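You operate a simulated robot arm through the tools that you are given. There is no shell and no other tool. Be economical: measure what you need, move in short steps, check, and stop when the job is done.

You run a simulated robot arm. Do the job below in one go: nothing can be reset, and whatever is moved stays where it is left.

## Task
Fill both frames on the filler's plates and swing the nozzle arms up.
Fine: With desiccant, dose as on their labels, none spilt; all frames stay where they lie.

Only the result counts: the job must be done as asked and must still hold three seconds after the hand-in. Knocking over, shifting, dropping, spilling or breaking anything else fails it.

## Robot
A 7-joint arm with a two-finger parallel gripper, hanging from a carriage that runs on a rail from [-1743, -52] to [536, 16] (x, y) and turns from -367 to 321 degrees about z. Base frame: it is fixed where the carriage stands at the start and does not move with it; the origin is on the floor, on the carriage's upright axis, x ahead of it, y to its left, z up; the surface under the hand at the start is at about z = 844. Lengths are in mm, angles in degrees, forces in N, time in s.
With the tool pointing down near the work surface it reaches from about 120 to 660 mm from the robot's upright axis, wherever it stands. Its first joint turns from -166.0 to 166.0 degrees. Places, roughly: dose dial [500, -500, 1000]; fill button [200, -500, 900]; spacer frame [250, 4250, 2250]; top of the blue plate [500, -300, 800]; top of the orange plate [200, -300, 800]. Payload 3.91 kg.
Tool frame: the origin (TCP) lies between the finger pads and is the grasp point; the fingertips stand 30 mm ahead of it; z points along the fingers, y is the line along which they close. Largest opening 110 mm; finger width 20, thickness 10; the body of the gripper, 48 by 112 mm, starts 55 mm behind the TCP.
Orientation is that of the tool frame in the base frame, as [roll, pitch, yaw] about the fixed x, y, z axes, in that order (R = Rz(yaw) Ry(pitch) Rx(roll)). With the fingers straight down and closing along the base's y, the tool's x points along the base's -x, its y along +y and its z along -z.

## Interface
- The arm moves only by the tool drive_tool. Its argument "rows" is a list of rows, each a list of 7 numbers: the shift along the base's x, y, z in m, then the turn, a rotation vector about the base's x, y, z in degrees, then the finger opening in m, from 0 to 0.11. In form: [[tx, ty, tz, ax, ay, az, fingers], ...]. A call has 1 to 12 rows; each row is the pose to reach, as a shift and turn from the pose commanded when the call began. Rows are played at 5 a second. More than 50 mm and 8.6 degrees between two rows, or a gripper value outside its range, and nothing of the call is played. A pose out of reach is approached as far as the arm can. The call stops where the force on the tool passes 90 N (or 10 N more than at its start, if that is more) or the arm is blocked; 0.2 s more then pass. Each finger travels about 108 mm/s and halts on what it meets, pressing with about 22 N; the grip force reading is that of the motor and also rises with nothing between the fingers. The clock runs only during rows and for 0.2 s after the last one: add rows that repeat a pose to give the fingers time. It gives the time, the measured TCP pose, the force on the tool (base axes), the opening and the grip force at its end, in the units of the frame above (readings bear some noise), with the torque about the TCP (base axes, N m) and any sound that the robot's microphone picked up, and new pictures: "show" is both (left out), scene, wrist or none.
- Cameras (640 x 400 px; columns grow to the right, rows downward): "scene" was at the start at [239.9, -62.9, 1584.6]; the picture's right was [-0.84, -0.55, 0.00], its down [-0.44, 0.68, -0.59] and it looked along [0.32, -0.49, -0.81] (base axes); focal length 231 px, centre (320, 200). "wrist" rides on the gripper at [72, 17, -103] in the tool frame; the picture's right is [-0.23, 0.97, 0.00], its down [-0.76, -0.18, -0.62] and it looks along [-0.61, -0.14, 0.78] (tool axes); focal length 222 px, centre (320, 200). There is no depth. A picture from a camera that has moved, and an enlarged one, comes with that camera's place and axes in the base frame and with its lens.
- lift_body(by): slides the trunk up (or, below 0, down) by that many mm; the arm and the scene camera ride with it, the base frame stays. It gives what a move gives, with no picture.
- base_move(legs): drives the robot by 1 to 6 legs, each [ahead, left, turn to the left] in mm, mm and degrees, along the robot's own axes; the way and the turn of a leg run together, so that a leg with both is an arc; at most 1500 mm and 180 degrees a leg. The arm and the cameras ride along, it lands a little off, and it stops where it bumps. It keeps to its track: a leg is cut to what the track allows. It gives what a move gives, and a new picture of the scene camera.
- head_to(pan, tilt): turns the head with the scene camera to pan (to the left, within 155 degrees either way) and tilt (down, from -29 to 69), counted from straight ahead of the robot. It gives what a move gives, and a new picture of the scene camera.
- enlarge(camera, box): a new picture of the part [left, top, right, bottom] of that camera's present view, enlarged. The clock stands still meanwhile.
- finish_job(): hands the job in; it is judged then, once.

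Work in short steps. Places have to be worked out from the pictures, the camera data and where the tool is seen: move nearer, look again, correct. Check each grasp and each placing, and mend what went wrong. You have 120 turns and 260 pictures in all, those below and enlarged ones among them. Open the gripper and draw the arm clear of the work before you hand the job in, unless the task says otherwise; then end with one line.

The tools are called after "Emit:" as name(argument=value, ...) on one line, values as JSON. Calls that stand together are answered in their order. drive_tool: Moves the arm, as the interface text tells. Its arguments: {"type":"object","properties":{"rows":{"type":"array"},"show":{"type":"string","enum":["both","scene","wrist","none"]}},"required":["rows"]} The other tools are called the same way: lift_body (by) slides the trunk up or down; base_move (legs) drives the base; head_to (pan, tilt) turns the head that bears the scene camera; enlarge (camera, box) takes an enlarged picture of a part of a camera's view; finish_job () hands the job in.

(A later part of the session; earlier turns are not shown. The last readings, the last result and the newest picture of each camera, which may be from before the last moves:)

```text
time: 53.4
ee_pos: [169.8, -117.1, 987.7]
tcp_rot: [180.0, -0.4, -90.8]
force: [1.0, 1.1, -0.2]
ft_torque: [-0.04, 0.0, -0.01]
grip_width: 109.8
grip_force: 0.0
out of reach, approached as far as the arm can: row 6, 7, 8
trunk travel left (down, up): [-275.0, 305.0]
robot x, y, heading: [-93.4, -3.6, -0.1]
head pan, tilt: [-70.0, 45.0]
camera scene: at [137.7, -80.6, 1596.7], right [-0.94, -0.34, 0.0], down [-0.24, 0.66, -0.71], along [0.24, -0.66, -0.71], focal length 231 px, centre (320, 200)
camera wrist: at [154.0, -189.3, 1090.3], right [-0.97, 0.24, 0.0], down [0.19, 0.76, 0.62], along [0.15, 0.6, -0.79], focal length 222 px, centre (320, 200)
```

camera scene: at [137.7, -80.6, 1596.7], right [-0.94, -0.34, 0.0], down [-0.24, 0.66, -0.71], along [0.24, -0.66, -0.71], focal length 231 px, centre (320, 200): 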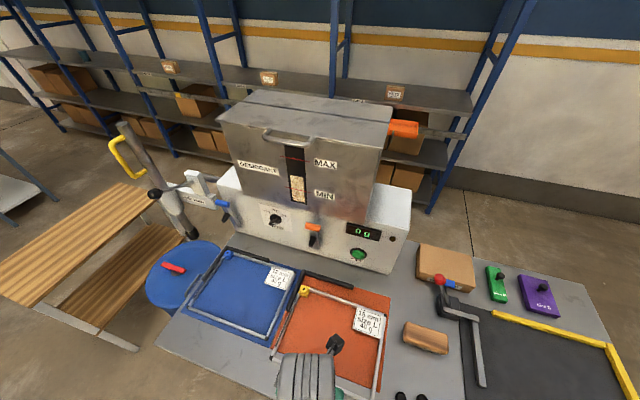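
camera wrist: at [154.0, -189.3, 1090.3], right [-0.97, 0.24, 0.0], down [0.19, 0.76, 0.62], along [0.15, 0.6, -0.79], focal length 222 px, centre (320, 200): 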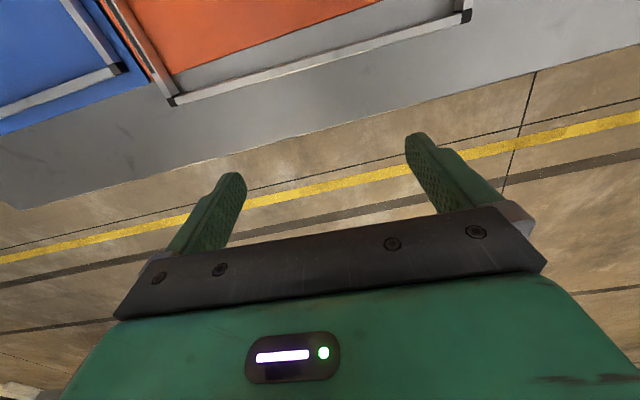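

The frame's front bar is straight at y≈-167 (x 36…312). I lower the tips to z≈854 in front of it.

Emit:
drive_tool(rows=[[0, 0, -0.04, 0, 0, 0, 0.11], [0, 0, -0.08, 0, 0, 0, 0.11], [0, 0, -0.095, 0, 0, 0, 0.11], [0, 0, -0.103, 0, 0, 0, 0.11], [0, 0, -0.103, 0, 0, 0, 0.11]], show="both")

Emit:
enlarge(camera="scene", box=[220, 240, 420, 400])

```text
time: 54.6
ee_pos: [170.3, -117.3, 886.0]
tcp_rot: [180.0, -0.4, -90.7]
force: [-0.1, 0.1, -0.3]
ft_torque: [0.03, 0.02, 0.01]
grip_width: 110.0
grip_force: 0.0
trunk travel left (down, up): [-275.0, 305.0]
robot x, y, heading: [-91.5, -0.1, 0.0]
head pan, tilt: [-70.0, 45.0]
camera scene: at [137.7, -80.6, 1596.6], right [-0.94, -0.34, 0.0], down [-0.24, 0.66, -0.71], along [0.24, -0.66, -0.71], focal length 231 px, centre (320, 200)
camera wrist: at [153.9, -190.3, 987.8], right [-0.97, 0.24, 0.0], down [0.19, 0.76, 0.62], along [0.15, 0.6, -0.79], focal length 222 px, centre (320, 200)
```

scene: 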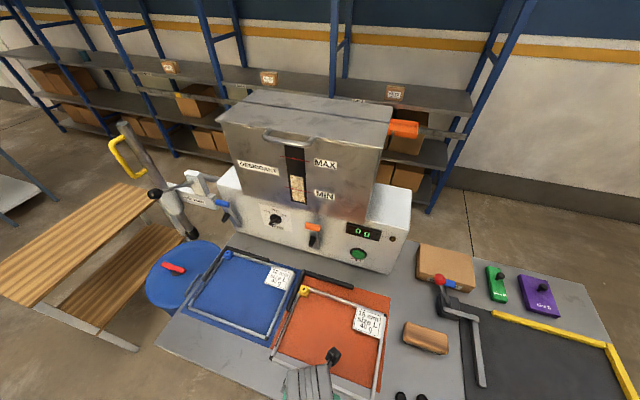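
wrist: 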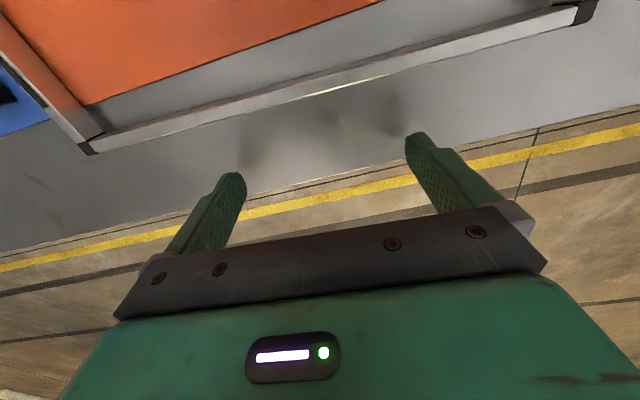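

```text
2.50 times, centred on (320, 320) of scene
camera zoom: at [137.7, -80.6, 1596.6], right [-0.94, -0.34, 0.0], down [-0.24, 0.66, -0.71], along [0.24, -0.66, -0.71], focal length 578 px, centre (320, -100)
```

zoom: 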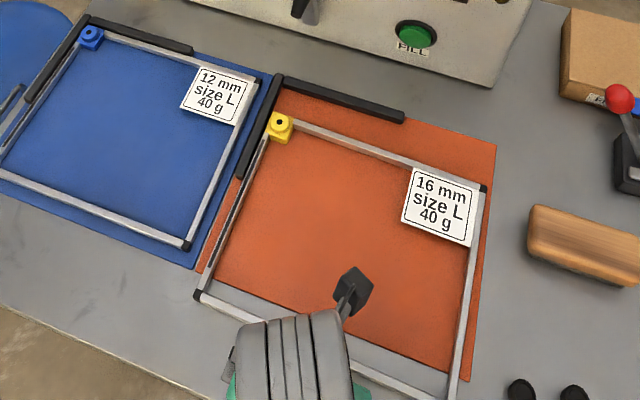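

I push in -y: contact expected at TCP y≈-157, going to -183 first.

Emit:
drive_tool(rows=[[0, -0.015, 0, 0, 0, 0, 0.11], [0, -0.03, 0, 0, 0, 0, 0.11], [0, -0.038, 0, 0, 0, 0, 0.11], [0, -0.044, 0, 0, 0, 0, 0.11], [0, -0.05, 0, 0, 0, 0, 0.11], [0, -0.055, 0, 0, 0, 0, 0.11], [0, -0.06, 0, 0, 0, 0, 0.11], [0, -0.065, 0, 0, 0, 0, 0.11], [0, -0.065, 0, 0, 0, 0, 0.11]], show="both")

Emit:
enlarge(camera="scene", box=[220, 240, 420, 400])

```text
time: 56.6
ee_pos: [171.9, -183.6, 885.9]
tcp_rot: [180.0, -0.4, -90.6]
force: [0.1, -0.7, -0.6]
ft_torque: [0.0, 0.0, 0.03]
grip_width: 109.9
grip_force: 0.1
trunk travel left (down, up): [-275.0, 305.0]
robot x, y, heading: [-90.1, -5.7, -0.1]
head pan, tilt: [-70.0, 45.0]
camera scene: at [137.7, -80.6, 1596.6], right [-0.94, -0.34, 0.0], down [-0.24, 0.66, -0.71], along [0.24, -0.66, -0.71], focal length 231 px, centre (320, 200)
camera wrist: at [154.2, -255.3, 987.8], right [-0.97, 0.24, 0.0], down [0.19, 0.76, 0.62], along [0.15, 0.6, -0.79], focal length 222 px, centre (320, 200)
```

scene: 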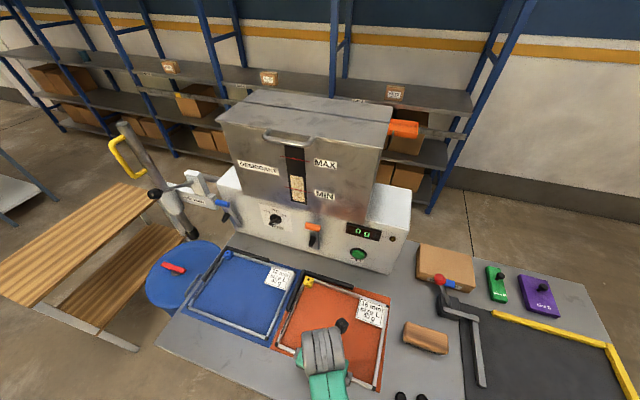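
wrist: 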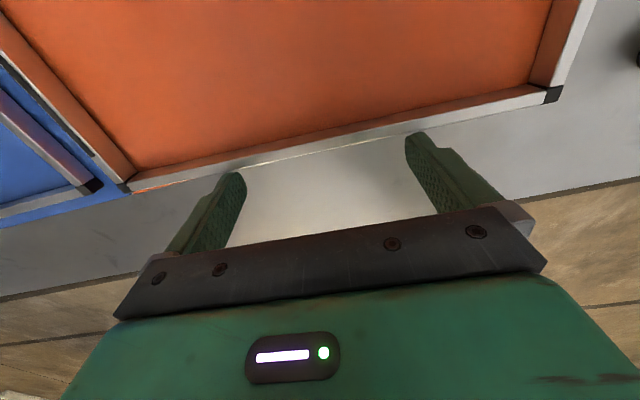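

```text
2.50 times, centred on (320, 320) of scene
camera zoom: at [137.7, -80.6, 1596.6], right [-0.94, -0.34, 0.0], down [-0.24, 0.66, -0.71], along [0.24, -0.66, -0.71], focal length 578 px, centre (320, -100)
```

zoom: 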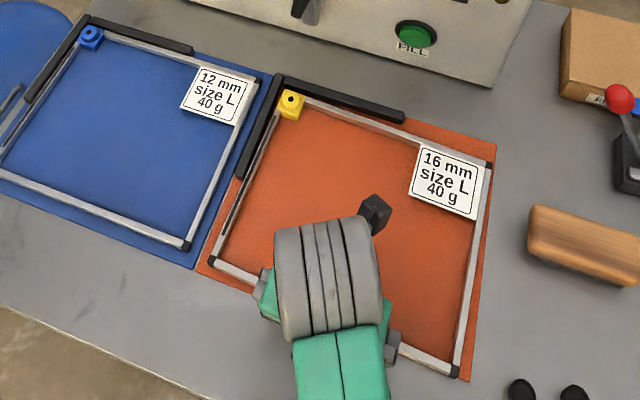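

About 10–13 mm remains by comparison with the earlier picture. I push on in 2.5 mm steps until it meets the rail.

Emit:
drive_tool(rows=[[0, -0.0025, 0, 0, 0, 0, 0.11], [0, -0.005, 0, 0, 0, 0, 0.11], [0, -0.0075, 0, 0, 0, 0, 0.11], [0, -0.01, 0, 0, 0, 0, 0.11], [0, -0.01, 0, 0, 0, 0, 0.11]], show="scene")

Emit:
enlarge(camera="scene", box=[280, 250, 400, 340])

```text
time: 57.8
ee_pos: [170.0, -190.7, 883.8]
tcp_rot: [179.9, -0.3, -90.7]
force: [-3.9, 9.6, 0.6]
ft_torque: [0.22, 0.1, 0.5]
grip_width: 108.0
grip_force: 0.0
trunk travel left (down, up): [-275.0, 305.0]
robot x, y, heading: [-91.7, -4.0, 0.1]
head pan, tilt: [-70.0, 45.0]
camera scene: at [137.3, -79.6, 1596.3], right [-0.94, -0.34, 0.0], down [-0.24, 0.67, -0.71], along [0.24, -0.66, -0.71], focal length 231 px, centre (320, 200)
```

scene: 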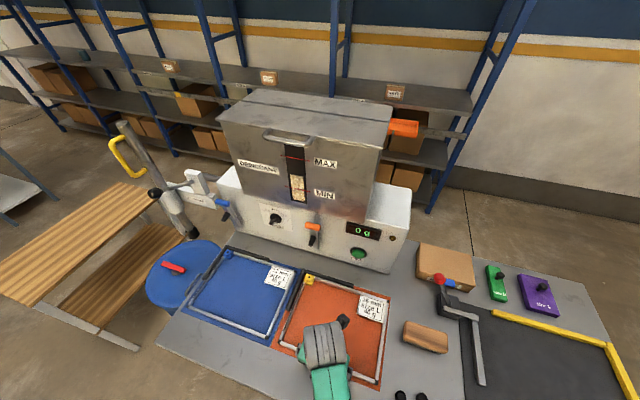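

```text
4.44 times, centred on (340, 295) of scene
camera zoom: at [137.3, -79.6, 1596.3], right [-0.94, -0.34, 0.0], down [-0.24, 0.67, -0.71], along [0.24, -0.66, -0.71], focal length 1028 px, centre (231, -222)
```

zoom: 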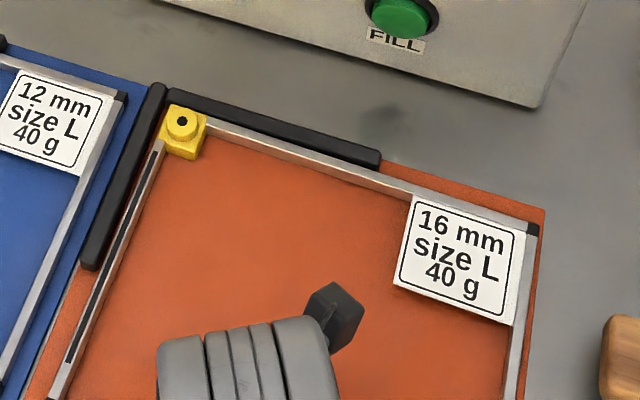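

Contact force appears (9.6 N). I push 4 mm further to make sure it seats square on the rail.

Emit:
drive_tool(rows=[[0, -0.002, 0, 0, 0, 0, 0.11], [0, -0.004, 0, 0, 0, 0, 0.11], [0, -0.004, 0, 0, 0, 0, 0.11]], show="none")

Emit:
drive_tool(rows=[[0, 0.012, 0, 0, 0, 0, 0.11], [0, 0.03, 0, 0, 0, 0, 0.11], [0, 0.03, 0.04, 0, 0, 0, 0.11], [0, 0.03, 0.08, 0, 0, 0, 0.11]], show="scene")

Emit:
enlarge(camera="scene", box=[240, 190, 380, 320])

Emit:
enlarge(camera="scene", box=[285, 265, 400, 345])

```text
time: 58.6
ee_pos: [169.4, -192.6, 884.3]
tcp_rot: [179.9, -0.2, -90.6]
force: [-7.4, 18.5, -0.6]
ft_torque: [0.46, 0.22, 0.95]
grip_width: 106.8
grip_force: 0.0
trunk travel left (down, up): [-275.0, 305.0]
robot x, y, heading: [-91.7, -5.1, 0.2]
head pan, tilt: [-70.0, 45.0]
```

```text
time: 59.6
ee_pos: [170.9, -166.9, 965.4]
tcp_rot: [-180.0, -0.5, -90.6]
force: [-0.2, -0.2, 0.0]
ft_torque: [0.03, -0.02, 0.0]
grip_width: 109.9
grip_force: 0.0
trunk travel left (down, up): [-275.0, 305.0]
robot x, y, heading: [-89.3, 0.5, -0.3]
head pan, tilt: [-70.0, 45.0]
camera scene: at [137.8, -80.8, 1596.5], right [-0.94, -0.34, 0.0], down [-0.24, 0.66, -0.71], along [0.24, -0.66, -0.71], focal length 231 px, centre (320, 200)
```

scene: 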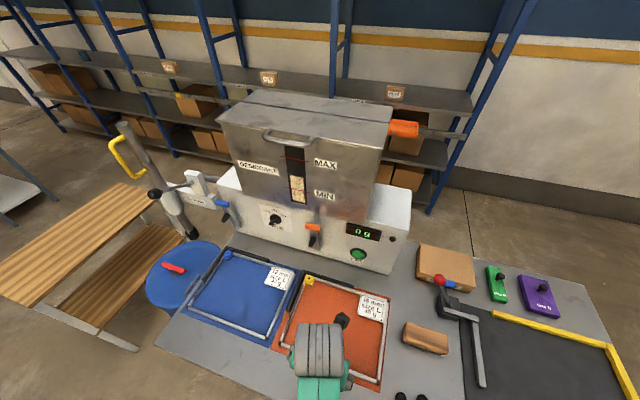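

```text
3.08 times, centred on (310, 255) of scene
camera zoom: at [137.8, -80.8, 1596.5], right [-0.94, -0.34, 0.0], down [-0.24, 0.66, -0.71], along [0.24, -0.66, -0.71], focal length 712 px, centre (351, 31)
```

zoom: 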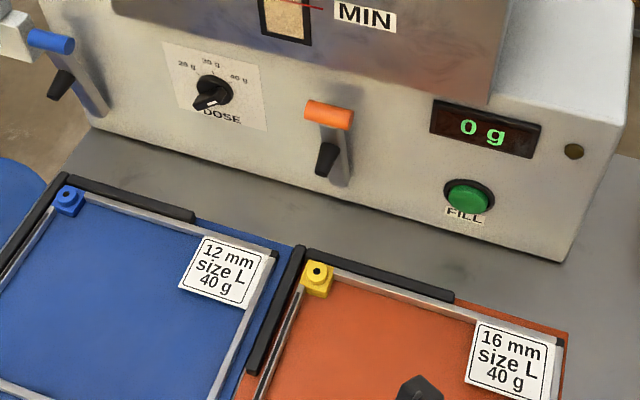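

```text
5.00 times, centred on (342, 305) of scene
camera zoom: at [137.8, -80.8, 1596.5], right [-0.94, -0.34, 0.0], down [-0.24, 0.66, -0.71], along [0.24, -0.66, -0.71], focal length 1157 px, centre (208, -325)
```

zoom: 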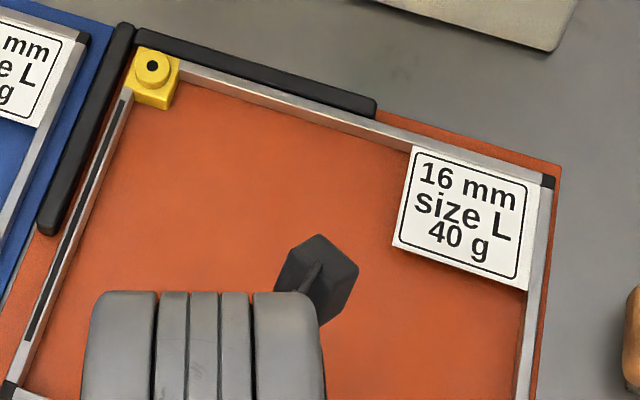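

Compared with the first pictures the frame is still ~4 mm off in -x and a touch off at its right end. I close the fingers and go to the right bar's outside (x≈5, y≈-340) to push it in +x against the side rail.

Emit:
drive_tool(rows=[[-0.04, -0.03, 0.02, 0, 0, 0, 0.08], [-0.08, -0.06, 0.02, 0, 0, 0, 0.05], [-0.12, -0.09, 0.02, 0, 0, 0, 0.02], [-0.155, -0.12, 0.02, 0, 0, 0, 0.0], [-0.171, -0.15, 0.02, 0, 0, 0, 0.0], [-0.171, -0.175, 0.02, 0, 0, 0, 0.0], [-0.171, -0.175, 0.02, 0, 0, 0, 0.0]], show="both")

```text
refused: row 1 steps farther than a row can; nothing moved
```

Emit:
drive_tool(rows=[[-0.03, -0.03, 0.02, 0, 0, 0, 0.08], [-0.065, -0.06, 0.02, 0, 0, 0, 0.05], [-0.1, -0.09, 0.02, 0, 0, 0, 0.02], [-0.135, -0.12, 0.02, 0, 0, 0, 0.0], [-0.168, -0.15, 0.02, 0, 0, 0, 0.0], [-0.171, -0.175, 0.02, 0, 0, 0, 0.0], [-0.171, -0.175, 0.02, 0, 0, 0, 0.0]], show="both")

```text
time: 61.2
ee_pos: [18.3, -300.1, 913.5]
tcp_rot: [-179.9, -0.8, -90.6]
force: [0.0, 0.8, -0.1]
ft_torque: [0.0, 0.01, 0.02]
grip_width: 0.1
grip_force: 21.6
out of reach, approached as far as the arm can: row 2, 3, 4, 5, 6, 7
trunk travel left (down, up): [-275.0, 305.0]
robot x, y, heading: [-89.4, -5.2, -0.1]
head pan, tilt: [-70.0, 45.0]
camera scene: at [137.9, -80.5, 1596.6], right [-0.94, -0.34, 0.0], down [-0.24, 0.66, -0.71], along [0.24, -0.66, -0.71], focal length 231 px, centre (320, 200)
camera wrist: at [1.4, -370.6, 1016.8], right [-0.97, 0.24, 0.0], down [0.19, 0.77, 0.61], along [0.15, 0.6, -0.79], focal length 222 px, centre (320, 200)
```

scene: 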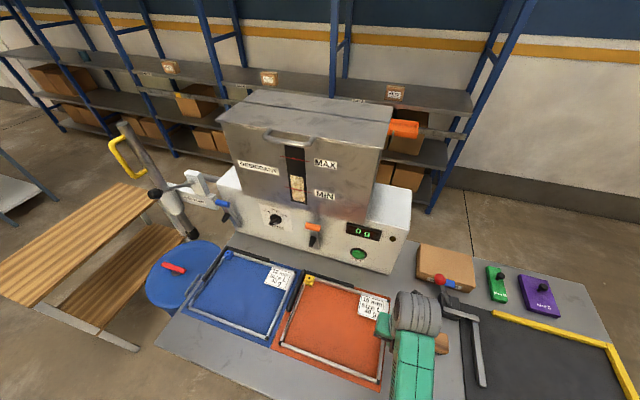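
wrist: 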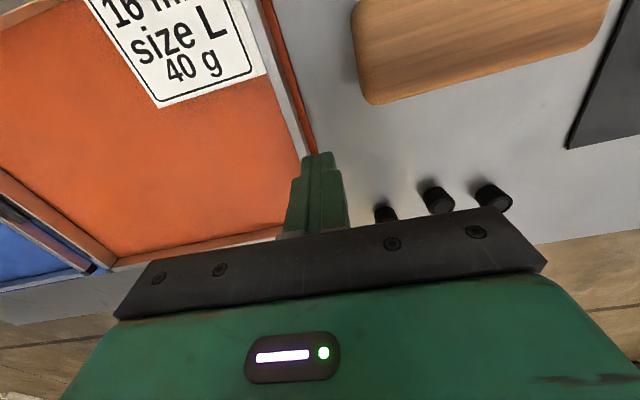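

The arm dropped lower than commanded because of a reach limit (tips at z≈883, still clear). I raise, and move the carriage -120 mm for more room.

Emit:
drive_tool(rows=[[0, 0, 0.03, 0, 0, 0, 0.0], [0, 0, 0.06, 0, 0, 0, 0.0], [0, 0.0, 0.09, 0, 0, 0, 0.0], [0, 0.0, 0.09, 0, 0, 0, 0.0]], show="none")

Emit:
base_move(legs=[[-120, 0, 0]])

```text
time: 62.2
ee_pos: [18.0, -300.0, 913.7]
tcp_rot: [180.0, -0.6, -90.8]
force: [-0.6, 0.1, 0.7]
ft_torque: [-0.01, -0.01, -0.03]
grip_width: 0.0
grip_force: 21.9
out of reach, approached as far as the arm can: row 1, 2, 3, 4
trunk travel left (down, up): [-275.0, 305.0]
robot x, y, heading: [-90.4, -3.5, 0.0]
head pan, tilt: [-70.0, 45.0]
```

```text
time: 63.5
ee_pos: [-102.6, -303.5, 913.4]
tcp_rot: [180.0, -0.6, -90.9]
force: [0.3, -0.2, -0.1]
ft_torque: [0.0, 0.0, -0.02]
grip_width: 0.1
grip_force: 21.9
trunk travel left (down, up): [-275.0, 305.0]
robot x, y, heading: [-209.7, -4.6, -0.0]
head pan, tilt: [-70.0, 45.0]
camera scene: at [17.7, -84.1, 1596.6], right [-0.94, -0.34, 0.0], down [-0.24, 0.66, -0.71], along [0.24, -0.66, -0.71], focal length 231 px, centre (320, 200)
```

scene: 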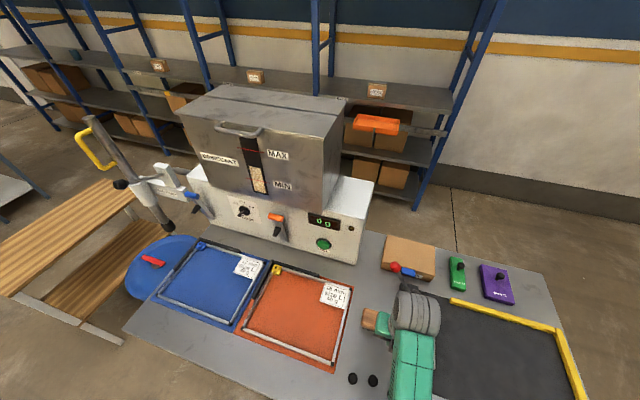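

Luckily nothing was touched. I move to (0,-295) while rising, then look.

Emit:
drive_tool(rows=[[0.03, 0.008, 0.01, 0, 0, 0, 0.0], [0.06, 0.01, 0.02, 0, 0, 0, 0.0], [0.09, 0.01, 0.03, 0, 0, 0, 0.0], [0.102, 0.01, 0.03, 0, 0, 0, 0.0], [0.102, 0.01, 0.03, 0, 0, 0, 0.0]], show="both")

```text
time: 64.7
ee_pos: [1.0, -294.0, 944.0]
tcp_rot: [-179.9, -0.6, -90.9]
force: [1.0, 0.6, -0.6]
ft_torque: [-0.01, 0.01, 0.0]
grip_width: 0.1
grip_force: 22.0
trunk travel left (down, up): [-275.0, 305.0]
robot x, y, heading: [-208.9, -7.1, 0.0]
head pan, tilt: [-70.0, 45.0]
camera scene: at [17.7, -84.1, 1596.6], right [-0.94, -0.34, 0.0], down [-0.24, 0.66, -0.71], along [0.24, -0.66, -0.71], focal length 231 px, centre (320, 200)
camera wrist: at [-15.6, -365.4, 1046.2], right [-0.97, 0.24, 0.0], down [0.19, 0.77, 0.61], along [0.15, 0.6, -0.79], focal length 222 px, centre (320, 200)
```

scene: 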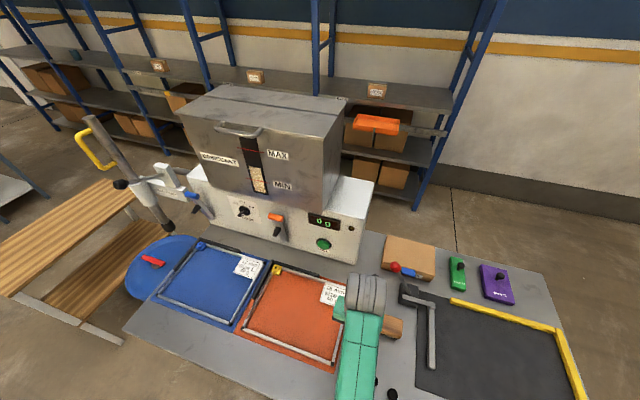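
wrist: 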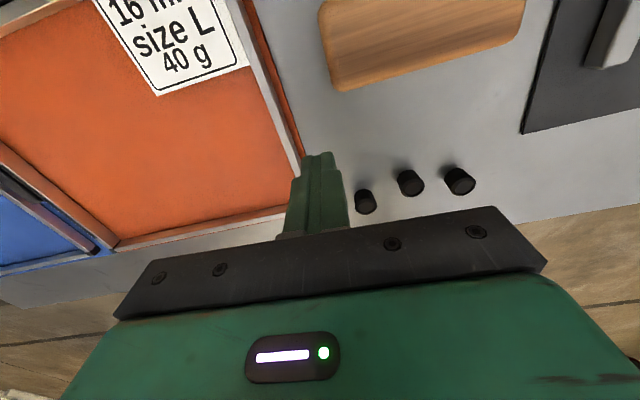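

Bar's outer edge is at x≈30. I lower to z≈886 and push +x in small steps (contact expected at TCP x≈20).

Emit:
drive_tool(rows=[[0, 0, -0.03, 0, 0, 0, 0.0], [0, 0, -0.058, 0, 0, 0, 0.0], [0.008, 0, -0.058, 0, 0, 0, 0.0], [0.016, 0, -0.058, 0, 0, 0, 0.0], [0.019, 0, -0.058, 0, 0, 0, 0.0], [0.021, 0, -0.058, 0, 0, 0, 0.0], [0.021, 0, -0.058, 0, 0, 0, 0.0]], show="both")

Emit:
enlarge(camera="scene", box=[220, 245, 370, 365])

```text
time: 66.3
ee_pos: [21.4, -293.4, 885.7]
tcp_rot: [-180.0, -0.5, -90.8]
force: [-0.1, 0.4, -0.5]
ft_torque: [-0.02, 0.02, -0.01]
grip_width: 0.2
grip_force: 21.8
trunk travel left (down, up): [-275.0, 305.0]
robot x, y, heading: [-207.6, -6.2, 0.3]
head pan, tilt: [-70.0, 45.0]
camera scene: at [17.7, -84.1, 1596.6], right [-0.94, -0.34, 0.0], down [-0.24, 0.66, -0.71], along [0.24, -0.66, -0.71], focal length 231 px, centre (320, 200)
camera wrist: at [5.1, -364.8, 988.4], right [-0.97, 0.24, 0.0], down [0.19, 0.77, 0.61], along [0.15, 0.6, -0.79], focal length 222 px, centre (320, 200)
```

scene: 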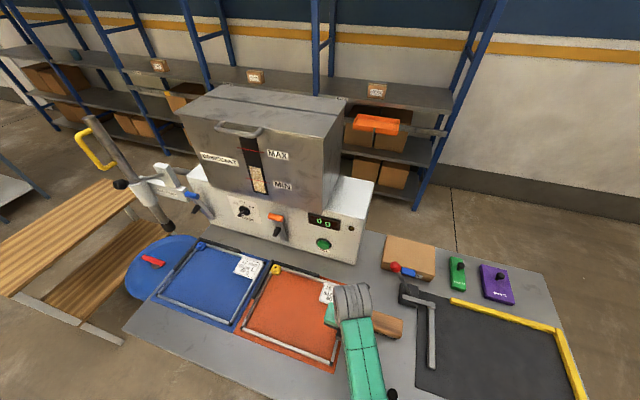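
wrist: 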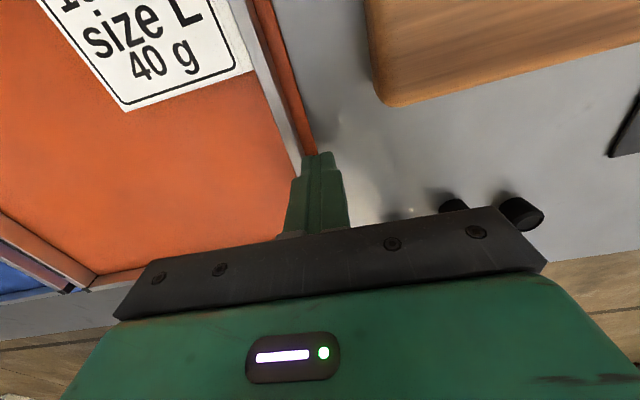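

```text
3.33 times, centred on (295, 305) of scene
camera zoom: at [17.7, -84.1, 1596.6], right [-0.94, -0.34, 0.0], down [-0.24, 0.66, -0.71], along [0.24, -0.66, -0.71], focal length 771 px, centre (403, -150)
```

zoom: 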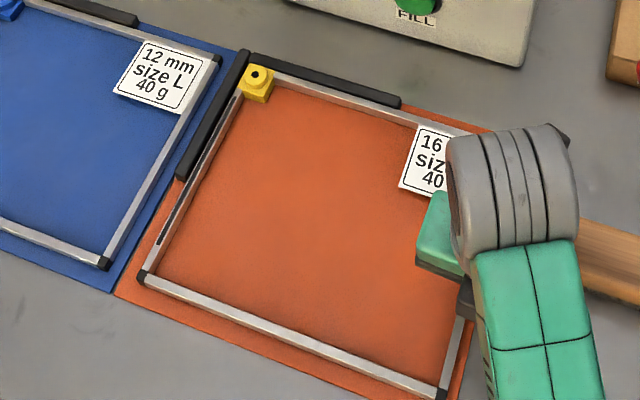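

No contact force yet; continue in 2 mm steps.

Emit:
drive_tool(rows=[[0.002, 0, 0, 0, 0, 0, 0.0], [0.004, 0, 0, 0, 0, 0, 0.0], [0.006, 0, 0, 0, 0, 0, 0.0], [0.006, 0, 0, 0, 0, 0, 0.0]], show="wrist")

Emit:
enlarge(camera="scene", box=[220, 245, 370, 365])

```text
time: 67.3
ee_pos: [25.5, -293.5, 883.8]
tcp_rot: [180.0, -0.5, -90.8]
force: [-7.1, 0.3, -0.3]
ft_torque: [0.01, 0.2, 0.08]
grip_width: 0.0
grip_force: 22.0
trunk travel left (down, up): [-275.0, 305.0]
robot x, y, heading: [-213.1, -5.8, 0.1]
head pan, tilt: [-70.0, 45.0]
camera wrist: at [9.2, -365.1, 988.3], right [-0.97, 0.24, 0.0], down [0.19, 0.77, 0.61], along [0.15, 0.6, -0.79], focal length 222 px, centre (320, 200)
```

wrist: 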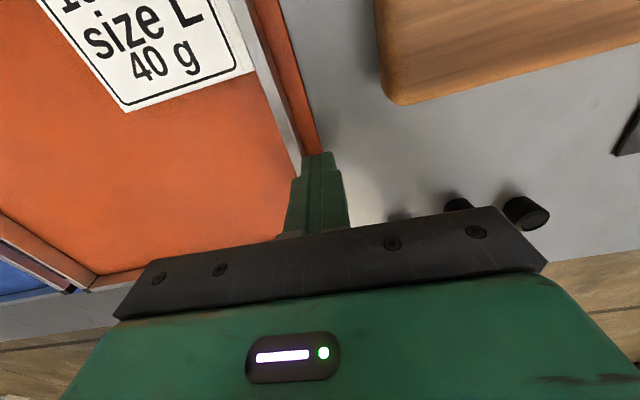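

```text
3.33 times, centred on (295, 305) of scene
camera zoom: at [16.9, -84.2, 1596.3], right [-0.94, -0.34, 0.0], down [-0.24, 0.66, -0.71], along [0.24, -0.66, -0.71], focal length 771 px, centre (403, -150)
```

zoom: 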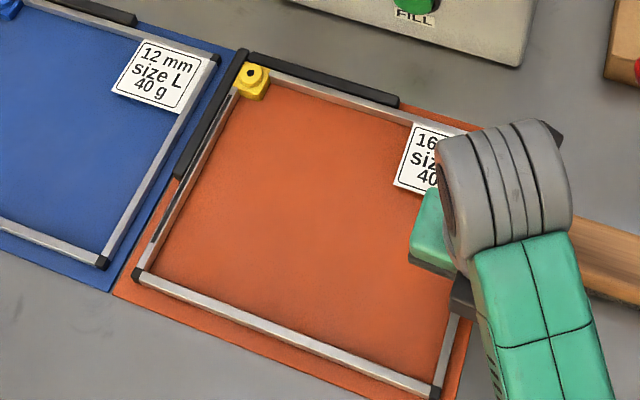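

Frame met the side rail (−7 N). Back off, rise, and go to the front bar for a last square push in -y.

Emit:
drive_tool(rows=[[-0.025, 0, 0, 0, 0, 0, 0.0], [-0.025, 0, 0.04, 0, 0, 0, 0.0], [-0.01, 0.03, 0.075, 0, 0, 0, 0.03], [0.02, 0.065, 0.08, 0, 0, 0, 0.06], [0.05, 0.1, 0.08, 0, 0, 0, 0.09], [0.08, 0.135, 0.08, 0, 0, 0, 0.11], [0.105, 0.165, 0.08, 0, 0, 0, 0.11], [0.105, 0.165, 0.08, 0, 0, 0, 0.11]], show="both")

Emit:
enlarge(camera="scene", box=[220, 245, 370, 365])

```text
time: 69.1
ee_pos: [134.2, -127.7, 965.8]
tcp_rot: [180.0, -0.6, -90.8]
force: [0.2, 0.6, 1.3]
ft_torque: [-0.04, 0.0, -0.04]
grip_width: 110.2
grip_force: 0.0
trunk travel left (down, up): [-275.0, 305.0]
robot x, y, heading: [-212.3, -7.6, 0.1]
head pan, tilt: [-70.0, 45.0]
camera scene: at [17.8, -84.0, 1596.6], right [-0.94, -0.34, 0.0], down [-0.24, 0.66, -0.71], along [0.24, -0.66, -0.71], focal length 231 px, centre (320, 200)
camera wrist: at [117.2, -199.5, 1068.4], right [-0.97, 0.24, 0.0], down [0.19, 0.77, 0.61], along [0.15, 0.6, -0.79], focal length 222 px, centre (320, 200)
```

scene: 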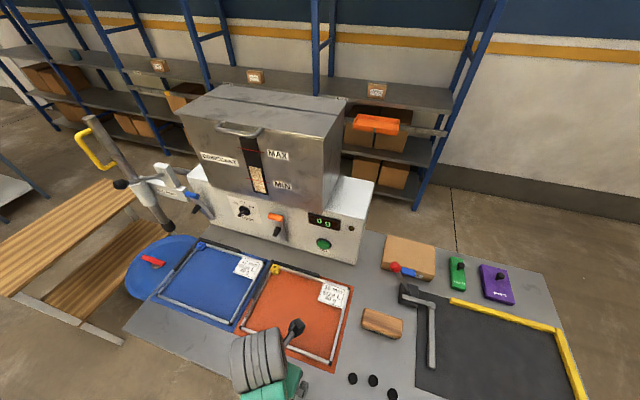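
wrist: 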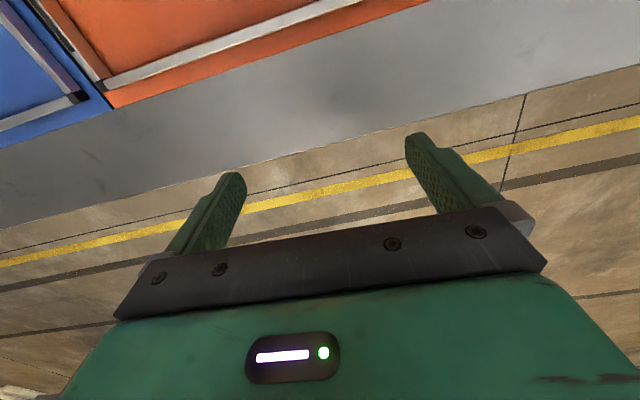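

```text
3.33 times, centred on (295, 305) of scene
camera zoom: at [17.8, -84.0, 1596.6], right [-0.94, -0.34, 0.0], down [-0.24, 0.66, -0.71], along [0.24, -0.66, -0.71], focal length 771 px, centre (403, -150)
```

zoom: 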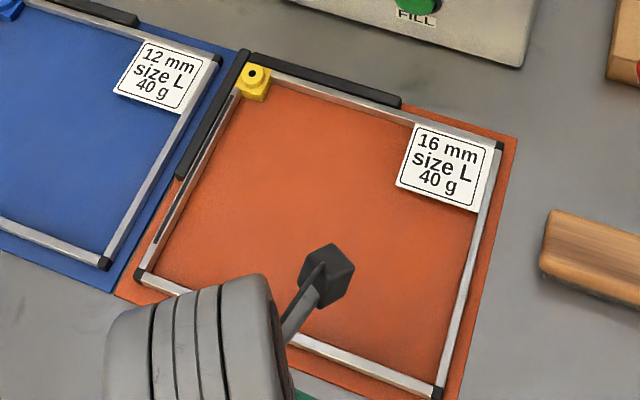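

Frame sits in its corner now; one final light push in -y at the right half of the front bar.

Emit:
drive_tool(rows=[[-0.03, 0, -0.04, 0, 0, 0, 0.11], [-0.03, 0, -0.08, 0, 0, 0, 0.11], [-0.03, -0.03, -0.08, 0, 0, 0, 0.11], [-0.03, -0.055, -0.08, 0, 0, 0, 0.11], [-0.03, -0.062, -0.08, 0, 0, 0, 0.11], [-0.03, -0.065, -0.08, 0, 0, 0, 0.11], [-0.03, -0.068, -0.08, 0, 0, 0, 0.11], [-0.03, -0.068, -0.08, 0, 0, 0, 0.11]], show="none")

```text
time: 70.9
ee_pos: [103.4, -195.1, 884.8]
tcp_rot: [-179.9, -0.5, -90.7]
force: [0.4, 7.0, 2.5]
ft_torque: [0.16, -0.12, 0.4]
grip_width: 109.6
grip_force: 0.0
trunk travel left (down, up): [-275.0, 305.0]
robot x, y, heading: [-211.6, -11.2, 0.1]
head pan, tilt: [-70.0, 45.0]
```

Emit:
drive_tool(rows=[[0, -0.002, 0, 0, 0, 0, 0.11], [0, -0.004, 0, 0, 0, 0, 0.11], [0, -0.004, 0, 0, 0, 0, 0.11]], show="none")

Emit:
drive_tool(rows=[[0, 0.015, 0, 0, 0, 0, 0.11], [0, 0.03, 0, 0, 0, 0, 0.11], [0, 0.04, 0.04, 0, 0, 0, 0.11], [0, 0.04, 0.08, 0, 0, 0, 0.11]], show="scene")

Emit:
enlarge(camera="scene", box=[220, 245, 370, 365])

```text
time: 71.7
ee_pos: [102.1, -195.0, 885.3]
tcp_rot: [-179.9, -0.2, -90.6]
force: [-1.5, 22.0, 7.7]
ft_torque: [0.54, -0.35, 1.22]
grip_width: 109.2
grip_force: 0.0
trunk travel left (down, up): [-275.0, 305.0]
robot x, y, heading: [-208.9, -4.6, 0.2]
head pan, tilt: [-70.0, 45.0]
```

```text
time: 72.7
ee_pos: [101.4, -161.0, 965.3]
tcp_rot: [179.9, -0.7, -90.8]
force: [-0.8, -0.1, -0.6]
ft_torque: [0.0, -0.05, 0.02]
grip_width: 109.9
grip_force: 0.2
trunk travel left (down, up): [-275.0, 305.0]
robot x, y, heading: [-213.5, -4.9, 0.1]
head pan, tilt: [-70.0, 45.0]
camera scene: at [17.6, -84.5, 1596.5], right [-0.94, -0.34, 0.0], down [-0.24, 0.66, -0.71], along [0.24, -0.66, -0.71], focal length 231 px, centre (320, 200)
```

scene: 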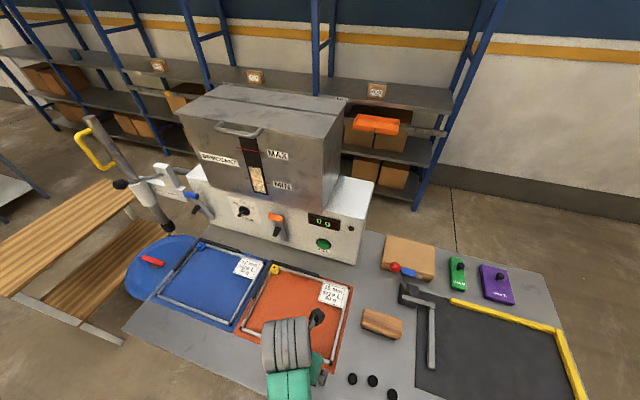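

```text
3.33 times, centred on (295, 305) of scene
camera zoom: at [17.6, -84.5, 1596.5], right [-0.94, -0.34, 0.0], down [-0.24, 0.66, -0.71], along [0.24, -0.66, -0.71], focal length 771 px, centre (403, -150)
```

zoom: 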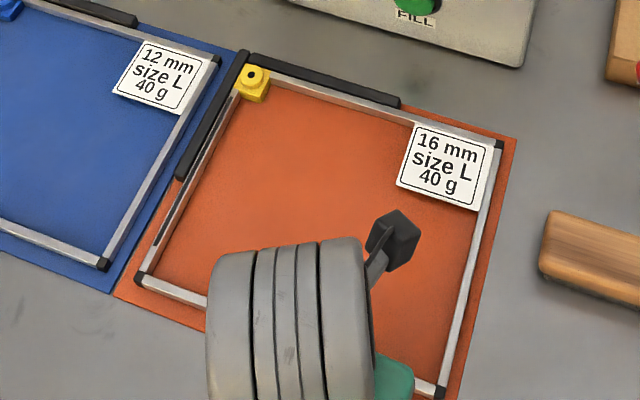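

Seated in the corner with 22 N reaction. To compare accurately with the picture at t=30, I drive the carriage back to x≈-90 and take the same crop.

Emit:
base_move(legs=[[121, 0, 0]])

Emit:
enlarge(camera="scene", box=[240, 190, 380, 320])

```text
time: 73.9
ee_pos: [222.1, -156.6, 965.3]
tcp_rot: [180.0, -0.6, -90.6]
force: [0.5, -1.2, -0.4]
ft_torque: [-0.02, 0.0, -0.03]
grip_width: 110.0
grip_force: 0.0
trunk travel left (down, up): [-275.0, 305.0]
robot x, y, heading: [-85.8, -1.0, -0.1]
head pan, tilt: [-70.0, 45.0]
camera scene: at [137.7, -80.5, 1596.6], right [-0.94, -0.34, 0.0], down [-0.24, 0.66, -0.71], along [0.24, -0.66, -0.71], focal length 231 px, centre (320, 200)
```

scene: 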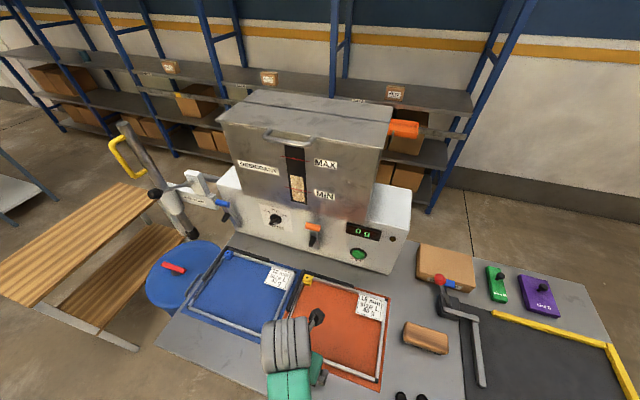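

```text
3.08 times, centred on (310, 255) of scene
camera zoom: at [137.7, -80.5, 1596.6], right [-0.94, -0.34, 0.0], down [-0.24, 0.66, -0.71], along [0.24, -0.66, -0.71], focal length 712 px, centre (351, 31)
```

zoom: 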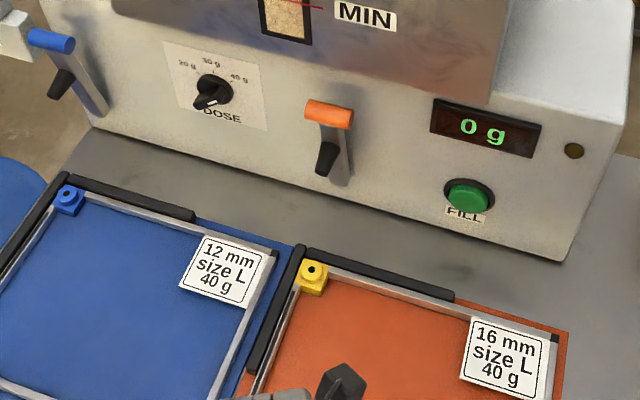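

The frame is back within ~1–2 mm of its original place. Now I re-pitch the tool to 40° down in front of the orange handle.

Emit:
drive_tool(rows=[[0.01, -0.01, 0.03, 0, 0, 0, 0.11], [0.02, -0.02, 0.06, -5, 0, 0, 0.11], [0.03, -0.04, 0.09, -12, 0, 0, 0.11], [0.04, -0.06, 0.115, -19, 0, 0, 0.1], [0.05, -0.08, 0.135, -26, 0, 0, 0.1], [0.06, -0.1, 0.15, -33, 0, 0, 0.1], [0.07, -0.12, 0.16, -40, 0, 0, 0.1], [0.078, -0.15, 0.16, -46, 0, 0, 0.095], [0.078, -0.19, 0.16, -50, 0, 0, 0.095], [0.078, -0.23, 0.16, -50, 0, 0, 0.095], [0.078, -0.23, 0.16, -50, 0, 0, 0.095]], show="both")

```text
time: 76.3
ee_pos: [300.0, -388.6, 1123.9]
tcp_rot: [-179.1, -50.6, -91.0]
force: [0.6, -0.4, 0.1]
ft_torque: [0.0, 0.0, 0.0]
grip_width: 94.7
grip_force: 0.1
trunk travel left (down, up): [-275.0, 305.0]
robot x, y, heading: [-90.3, -3.3, 0.2]
head pan, tilt: [-70.0, 45.0]
camera scene: at [137.7, -80.7, 1596.6], right [-0.94, -0.34, 0.0], down [-0.24, 0.66, -0.71], along [0.24, -0.66, -0.71], focal length 231 px, centre (320, 200)
camera wrist: at [283.9, -354.7, 1245.5], right [-0.97, 0.15, -0.19], down [0.19, 0.96, -0.19], along [0.15, -0.22, -0.96], focal length 222 px, centre (320, 200)
```

scene: 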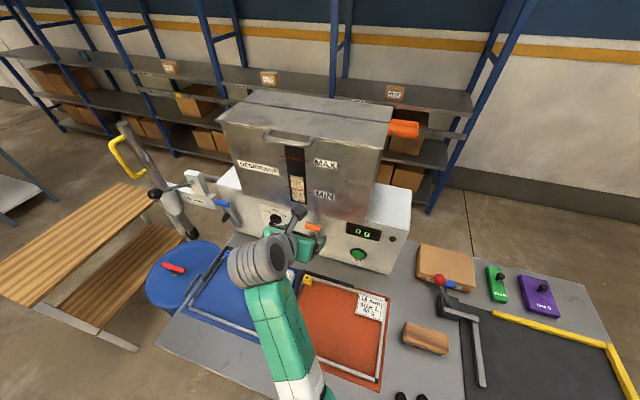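
wrist: 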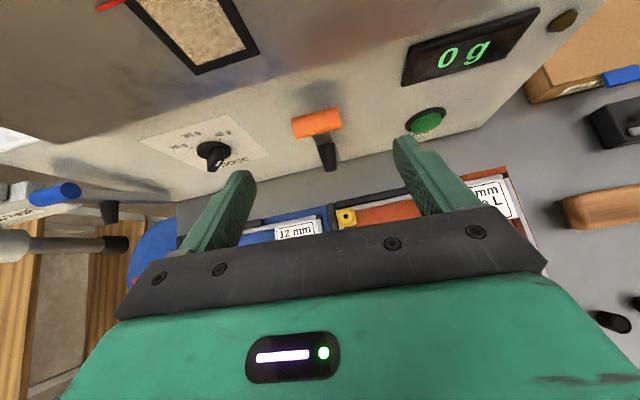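

I return along the tool axis to the earlier release pose (301,-463,1062) and grip.

Emit:
drive_tool(rows=[[0.001, -0.025, -0.02, 0, 0, 0, 0.095], [0.001, -0.05, -0.04, 0, 0, 0, 0.095], [0.001, -0.074, -0.062, 0, 0, 0, 0.095], [0.001, -0.074, -0.062, 0, 0, 0, 0.08], [0.001, -0.074, -0.062, 0, 0, 0, 0.06], [0.001, -0.074, -0.062, 0, 0, 0, 0.02], [0.001, -0.074, -0.062, 0, 0, 0, 0.02]], show="wrist")

```text
time: 77.9
ee_pos: [303.5, -461.2, 1062.7]
tcp_rot: [-179.0, -50.6, -91.2]
force: [10.1, -5.0, -9.1]
ft_torque: [-0.25, -0.13, 0.28]
grip_width: 63.3
grip_force: 44.9
trunk travel left (down, up): [-275.0, 305.0]
robot x, y, heading: [-86.5, -1.1, 0.1]
head pan, tilt: [-70.0, 45.0]
camera wrist: at [286.5, -428.2, 1183.8], right [-0.97, 0.15, -0.19], down [0.19, 0.96, -0.19], along [0.15, -0.22, -0.96], focal length 222 px, centre (320, 200)
```

wrist: 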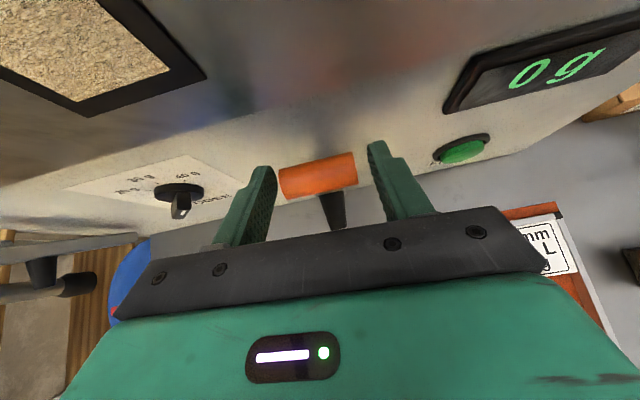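

Gripped. Lower along the arc to 82°.

Emit:
drive_tool(rows=[[0, 0.0157, -0.0054, 0, 0, 0, 0.02], [0, 0.0308, -0.0125, 0, 0, 0, 0.02], [0, 0.0451, -0.021, 0, 0, 0, 0.02], [0, 0.0584, -0.031, 0, 0, 0, 0.02], [0, 0.0706, -0.0424, 0, 0, 0, 0.02], [0, 0.0815, -0.055, 0, 0, 0, 0.02], [0, 0.091, -0.0686, 0, 0, 0, 0.02], [0, 0.0991, -0.0831, 0, 0, 0, 0.02], [0, 0.1056, -0.0985, 0, 0, 0, 0.02], [0, 0.1105, -0.1144, 0, 0, 0, 0.02], [0, 0.1136, -0.1307, 0, 0, 0, 0.02], [0, 0.1136, -0.1307, 0, 0, 0, 0.02]], show="wrist")

Emit:
enlarge(camera="wrist", box=[240, 80, 420, 230])

```text
time: 80.5
ee_pos: [302.1, -347.0, 933.8]
tcp_rot: [-179.0, -50.6, -91.2]
force: [0.5, 0.5, -0.6]
ft_torque: [-0.02, 0.0, -0.03]
grip_width: 19.9
grip_force: 0.2
trunk travel left (down, up): [-275.0, 305.0]
robot x, y, heading: [-92.4, -3.2, -0.4]
head pan, tilt: [-70.0, 45.0]
camera wrist: at [285.6, -313.1, 1053.6], right [-0.97, 0.15, -0.19], down [0.19, 0.96, -0.19], along [0.15, -0.22, -0.96], focal length 222 px, centre (320, 200)
```

wrist: 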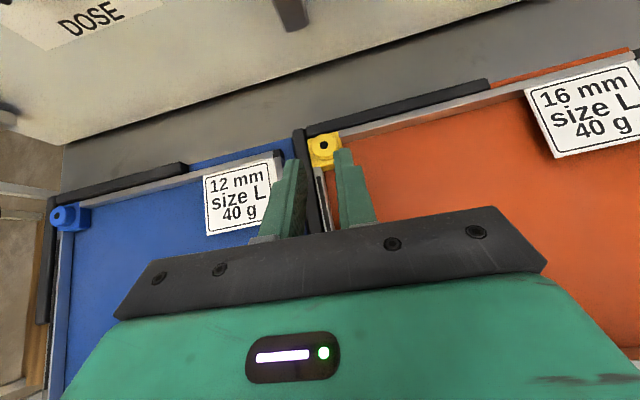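

```text
2.67 times, centred on (330, 155) of wrist
camera zoom: at [285.6, -313.1, 1053.6], right [-0.97, 0.15, -0.19], down [0.19, 0.96, -0.19], along [0.15, -0.22, -0.96], focal length 592 px, centre (293, 320)
```

zoom: 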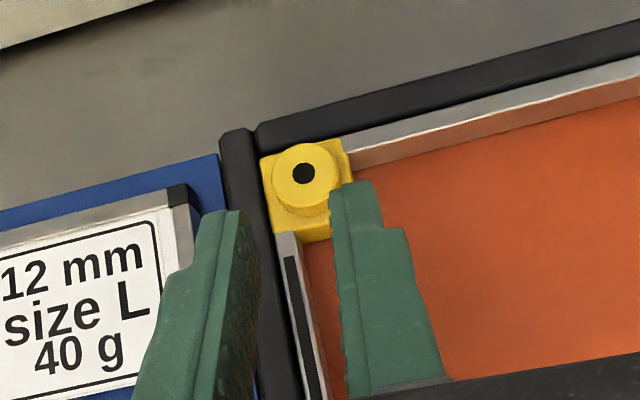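

The handle slipped out early, so the arm stayed up and I closed on nothing (no contact made). I go back up and regrip deeper.

Emit:
drive_tool(rows=[[0, 0.01, 0.045, 0, 0, 0, 0.03], [0, 0.01, 0.09, 0, 0, 0, 0.06], [0, 0.01, 0.135, 0, 0, 0, 0.095], [0, -0.02, 0.17, 0, 0, 0, 0.095], [0, -0.041, 0.19, 0, 0, 0, 0.095], [0, -0.067, 0.17, 0, 0, 0, 0.095], [0, -0.093, 0.148, 0, 0, 0, 0.095], [0, -0.114, 0.13, 0, 0, 0, 0.095], [0, -0.129, 0.118, 0, 0, 0, 0.095], [0, -0.129, 0.118, 0, 0, 0, 0.095]], show="wrist")

Emit:
drive_tool(rows=[[0, 0, 0, 0, 0, 0, 0.07], [0, 0, 0, 0, 0, 0, 0.04], [0, 0, 0, 0, 0, 0, 0.0], [0, 0, 0, 0, 0, 0, 0.0]], show="wrist")

```text
time: 82.7
ee_pos: [301.3, -476.5, 1052.0]
tcp_rot: [-179.0, -50.6, -91.2]
force: [0.5, -0.9, 1.0]
ft_torque: [-0.04, 0.0, 0.02]
grip_width: 95.1
grip_force: 0.1
trunk travel left (down, up): [-275.0, 305.0]
robot x, y, heading: [-87.1, -2.7, -0.2]
head pan, tilt: [-70.0, 45.0]
camera wrist: at [285.0, -442.8, 1171.5], right [-0.97, 0.15, -0.19], down [0.19, 0.96, -0.19], along [0.15, -0.22, -0.96], focal length 222 px, centre (320, 200)
```

wrist: 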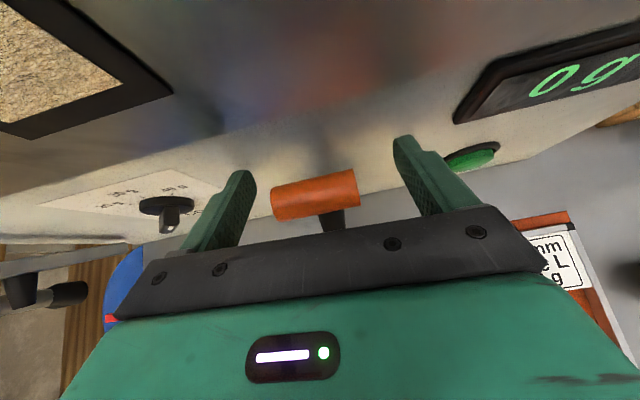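

```text
time: 83.7
ee_pos: [302.7, -475.7, 1051.5]
tcp_rot: [-179.1, -50.7, -91.2]
force: [8.9, -0.3, -5.0]
ft_torque: [0.03, 0.14, 0.28]
grip_width: 63.3
grip_force: 45.0
trunk travel left (down, up): [-275.0, 305.0]
robot x, y, heading: [-90.0, -6.2, 0.3]
head pan, tilt: [-70.0, 45.0]
camera wrist: at [286.5, -442.2, 1171.6], right [-0.97, 0.15, -0.19], down [0.19, 0.96, -0.19], along [0.15, -0.22, -0.96], focal length 222 px, centre (320, 200)
```

wrist: 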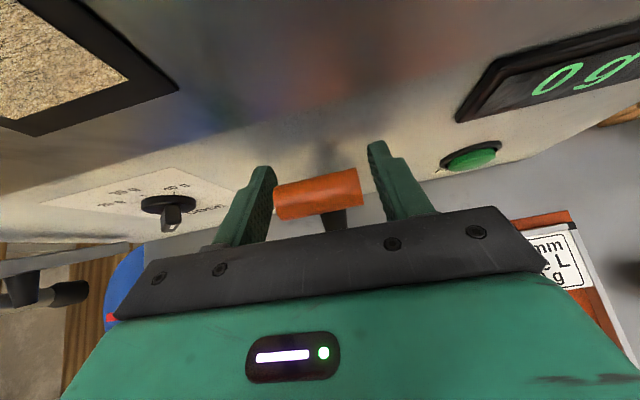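

Gripped deeper. I pull the first part of the arc slowly and check that the handle follows.

Emit:
drive_tool(rows=[[0, 0.004, -0.0012, 0, 0, 0, 0.0], [0, 0.008, -0.0025, 0, 0, 0, 0.0], [0, 0.012, -0.004, 0, 0, 0, 0.0], [0, 0.0157, -0.0054, 0, 0, 0, 0.0], [0, 0.0235, -0.009, 0, 0, 0, 0.0], [0, 0.0308, -0.0125, 0, 0, 0, 0.0], [0, 0.038, -0.0167, 0, 0, 0, 0.0], [0, 0.0451, -0.021, 0, 0, 0, 0.0], [0, 0.0451, -0.021, 0, 0, 0, 0.0]], show="wrist")

```text
time: 85.7
ee_pos: [300.8, -433.1, 1031.0]
tcp_rot: [-179.0, -50.7, -91.2]
force: [-2.0, -0.3, 15.7]
ft_torque: [-0.86, -0.01, -0.2]
grip_width: 63.1
grip_force: 45.0
trunk travel left (down, up): [-275.0, 305.0]
robot x, y, heading: [-90.5, -3.6, 0.1]
head pan, tilt: [-70.0, 45.0]
camera wrist: at [285.4, -398.6, 1150.8], right [-0.97, 0.15, -0.19], down [0.19, 0.96, -0.19], along [0.15, -0.22, -0.96], focal length 222 px, centre (320, 200)
```

wrist: 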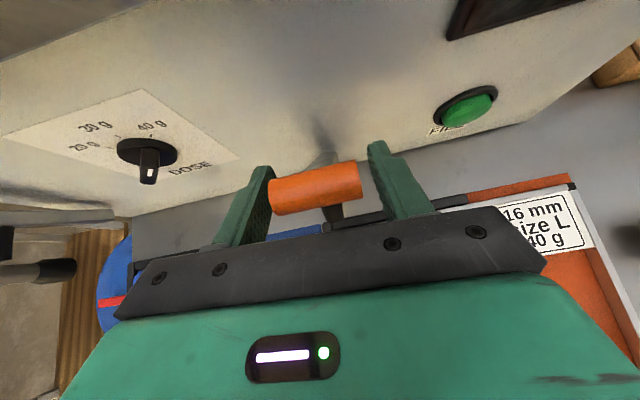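

It follows. Continue to 82°.

Emit:
drive_tool(rows=[[0, 0.0068, -0.004, 0, 0, 0, 0.0], [0, 0.0133, -0.009, 0, 0, 0, 0.0], [0, 0.0255, -0.0204, 0, 0, 0, 0.0], [0, 0.0364, -0.034, 0, 0, 0, 0.0], [0, 0.0459, -0.0476, 0, 0, 0, 0.0], [0, 0.054, -0.0621, 0, 0, 0, 0.0], [0, 0.0605, -0.0775, 0, 0, 0, 0.0], [0, 0.0654, -0.0934, 0, 0, 0, 0.0], [0, 0.0685, -0.1097, 0, 0, 0, 0.0], [0, 0.0685, -0.1097, 0, 0, 0, 0.0]], show="wrist")

Emit:
enlarge(camera="wrist", box=[240, 80, 420, 230])

```text
time: 87.9
ee_pos: [300.2, -360.9, 918.8]
tcp_rot: [-179.2, -50.6, -91.2]
force: [-0.9, 6.5, -1.6]
ft_torque: [0.06, 0.02, -0.01]
grip_width: 0.1
grip_force: 37.9
trunk travel left (down, up): [-275.0, 305.0]
robot x, y, heading: [-91.8, 1.7, -0.1]
head pan, tilt: [-70.0, 45.0]
camera wrist: at [283.5, -328.5, 1039.1], right [-0.97, 0.15, -0.18], down [0.19, 0.96, -0.19], along [0.15, -0.22, -0.96], focal length 222 px, centre (320, 200)
```

wrist: 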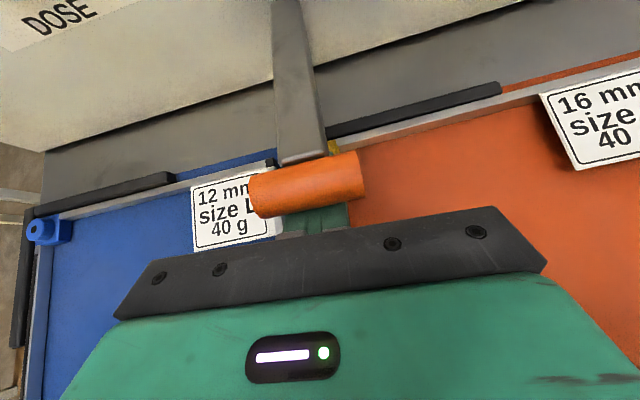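

```text
2.67 times, centred on (330, 155) of wrist
camera zoom: at [283.5, -328.5, 1039.1], right [-0.97, 0.15, -0.18], down [0.19, 0.96, -0.19], along [0.15, -0.22, -0.96], focal length 592 px, centre (293, 320)
```

zoom: 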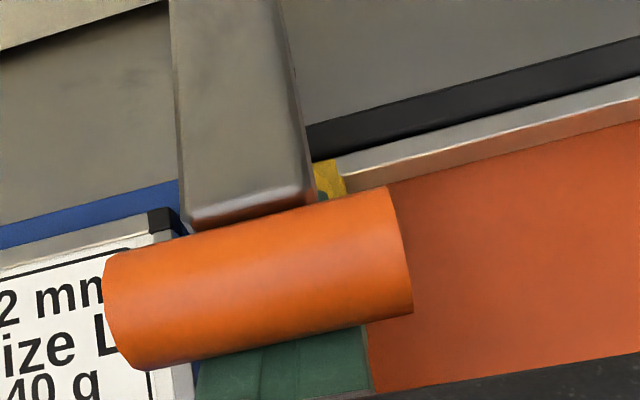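

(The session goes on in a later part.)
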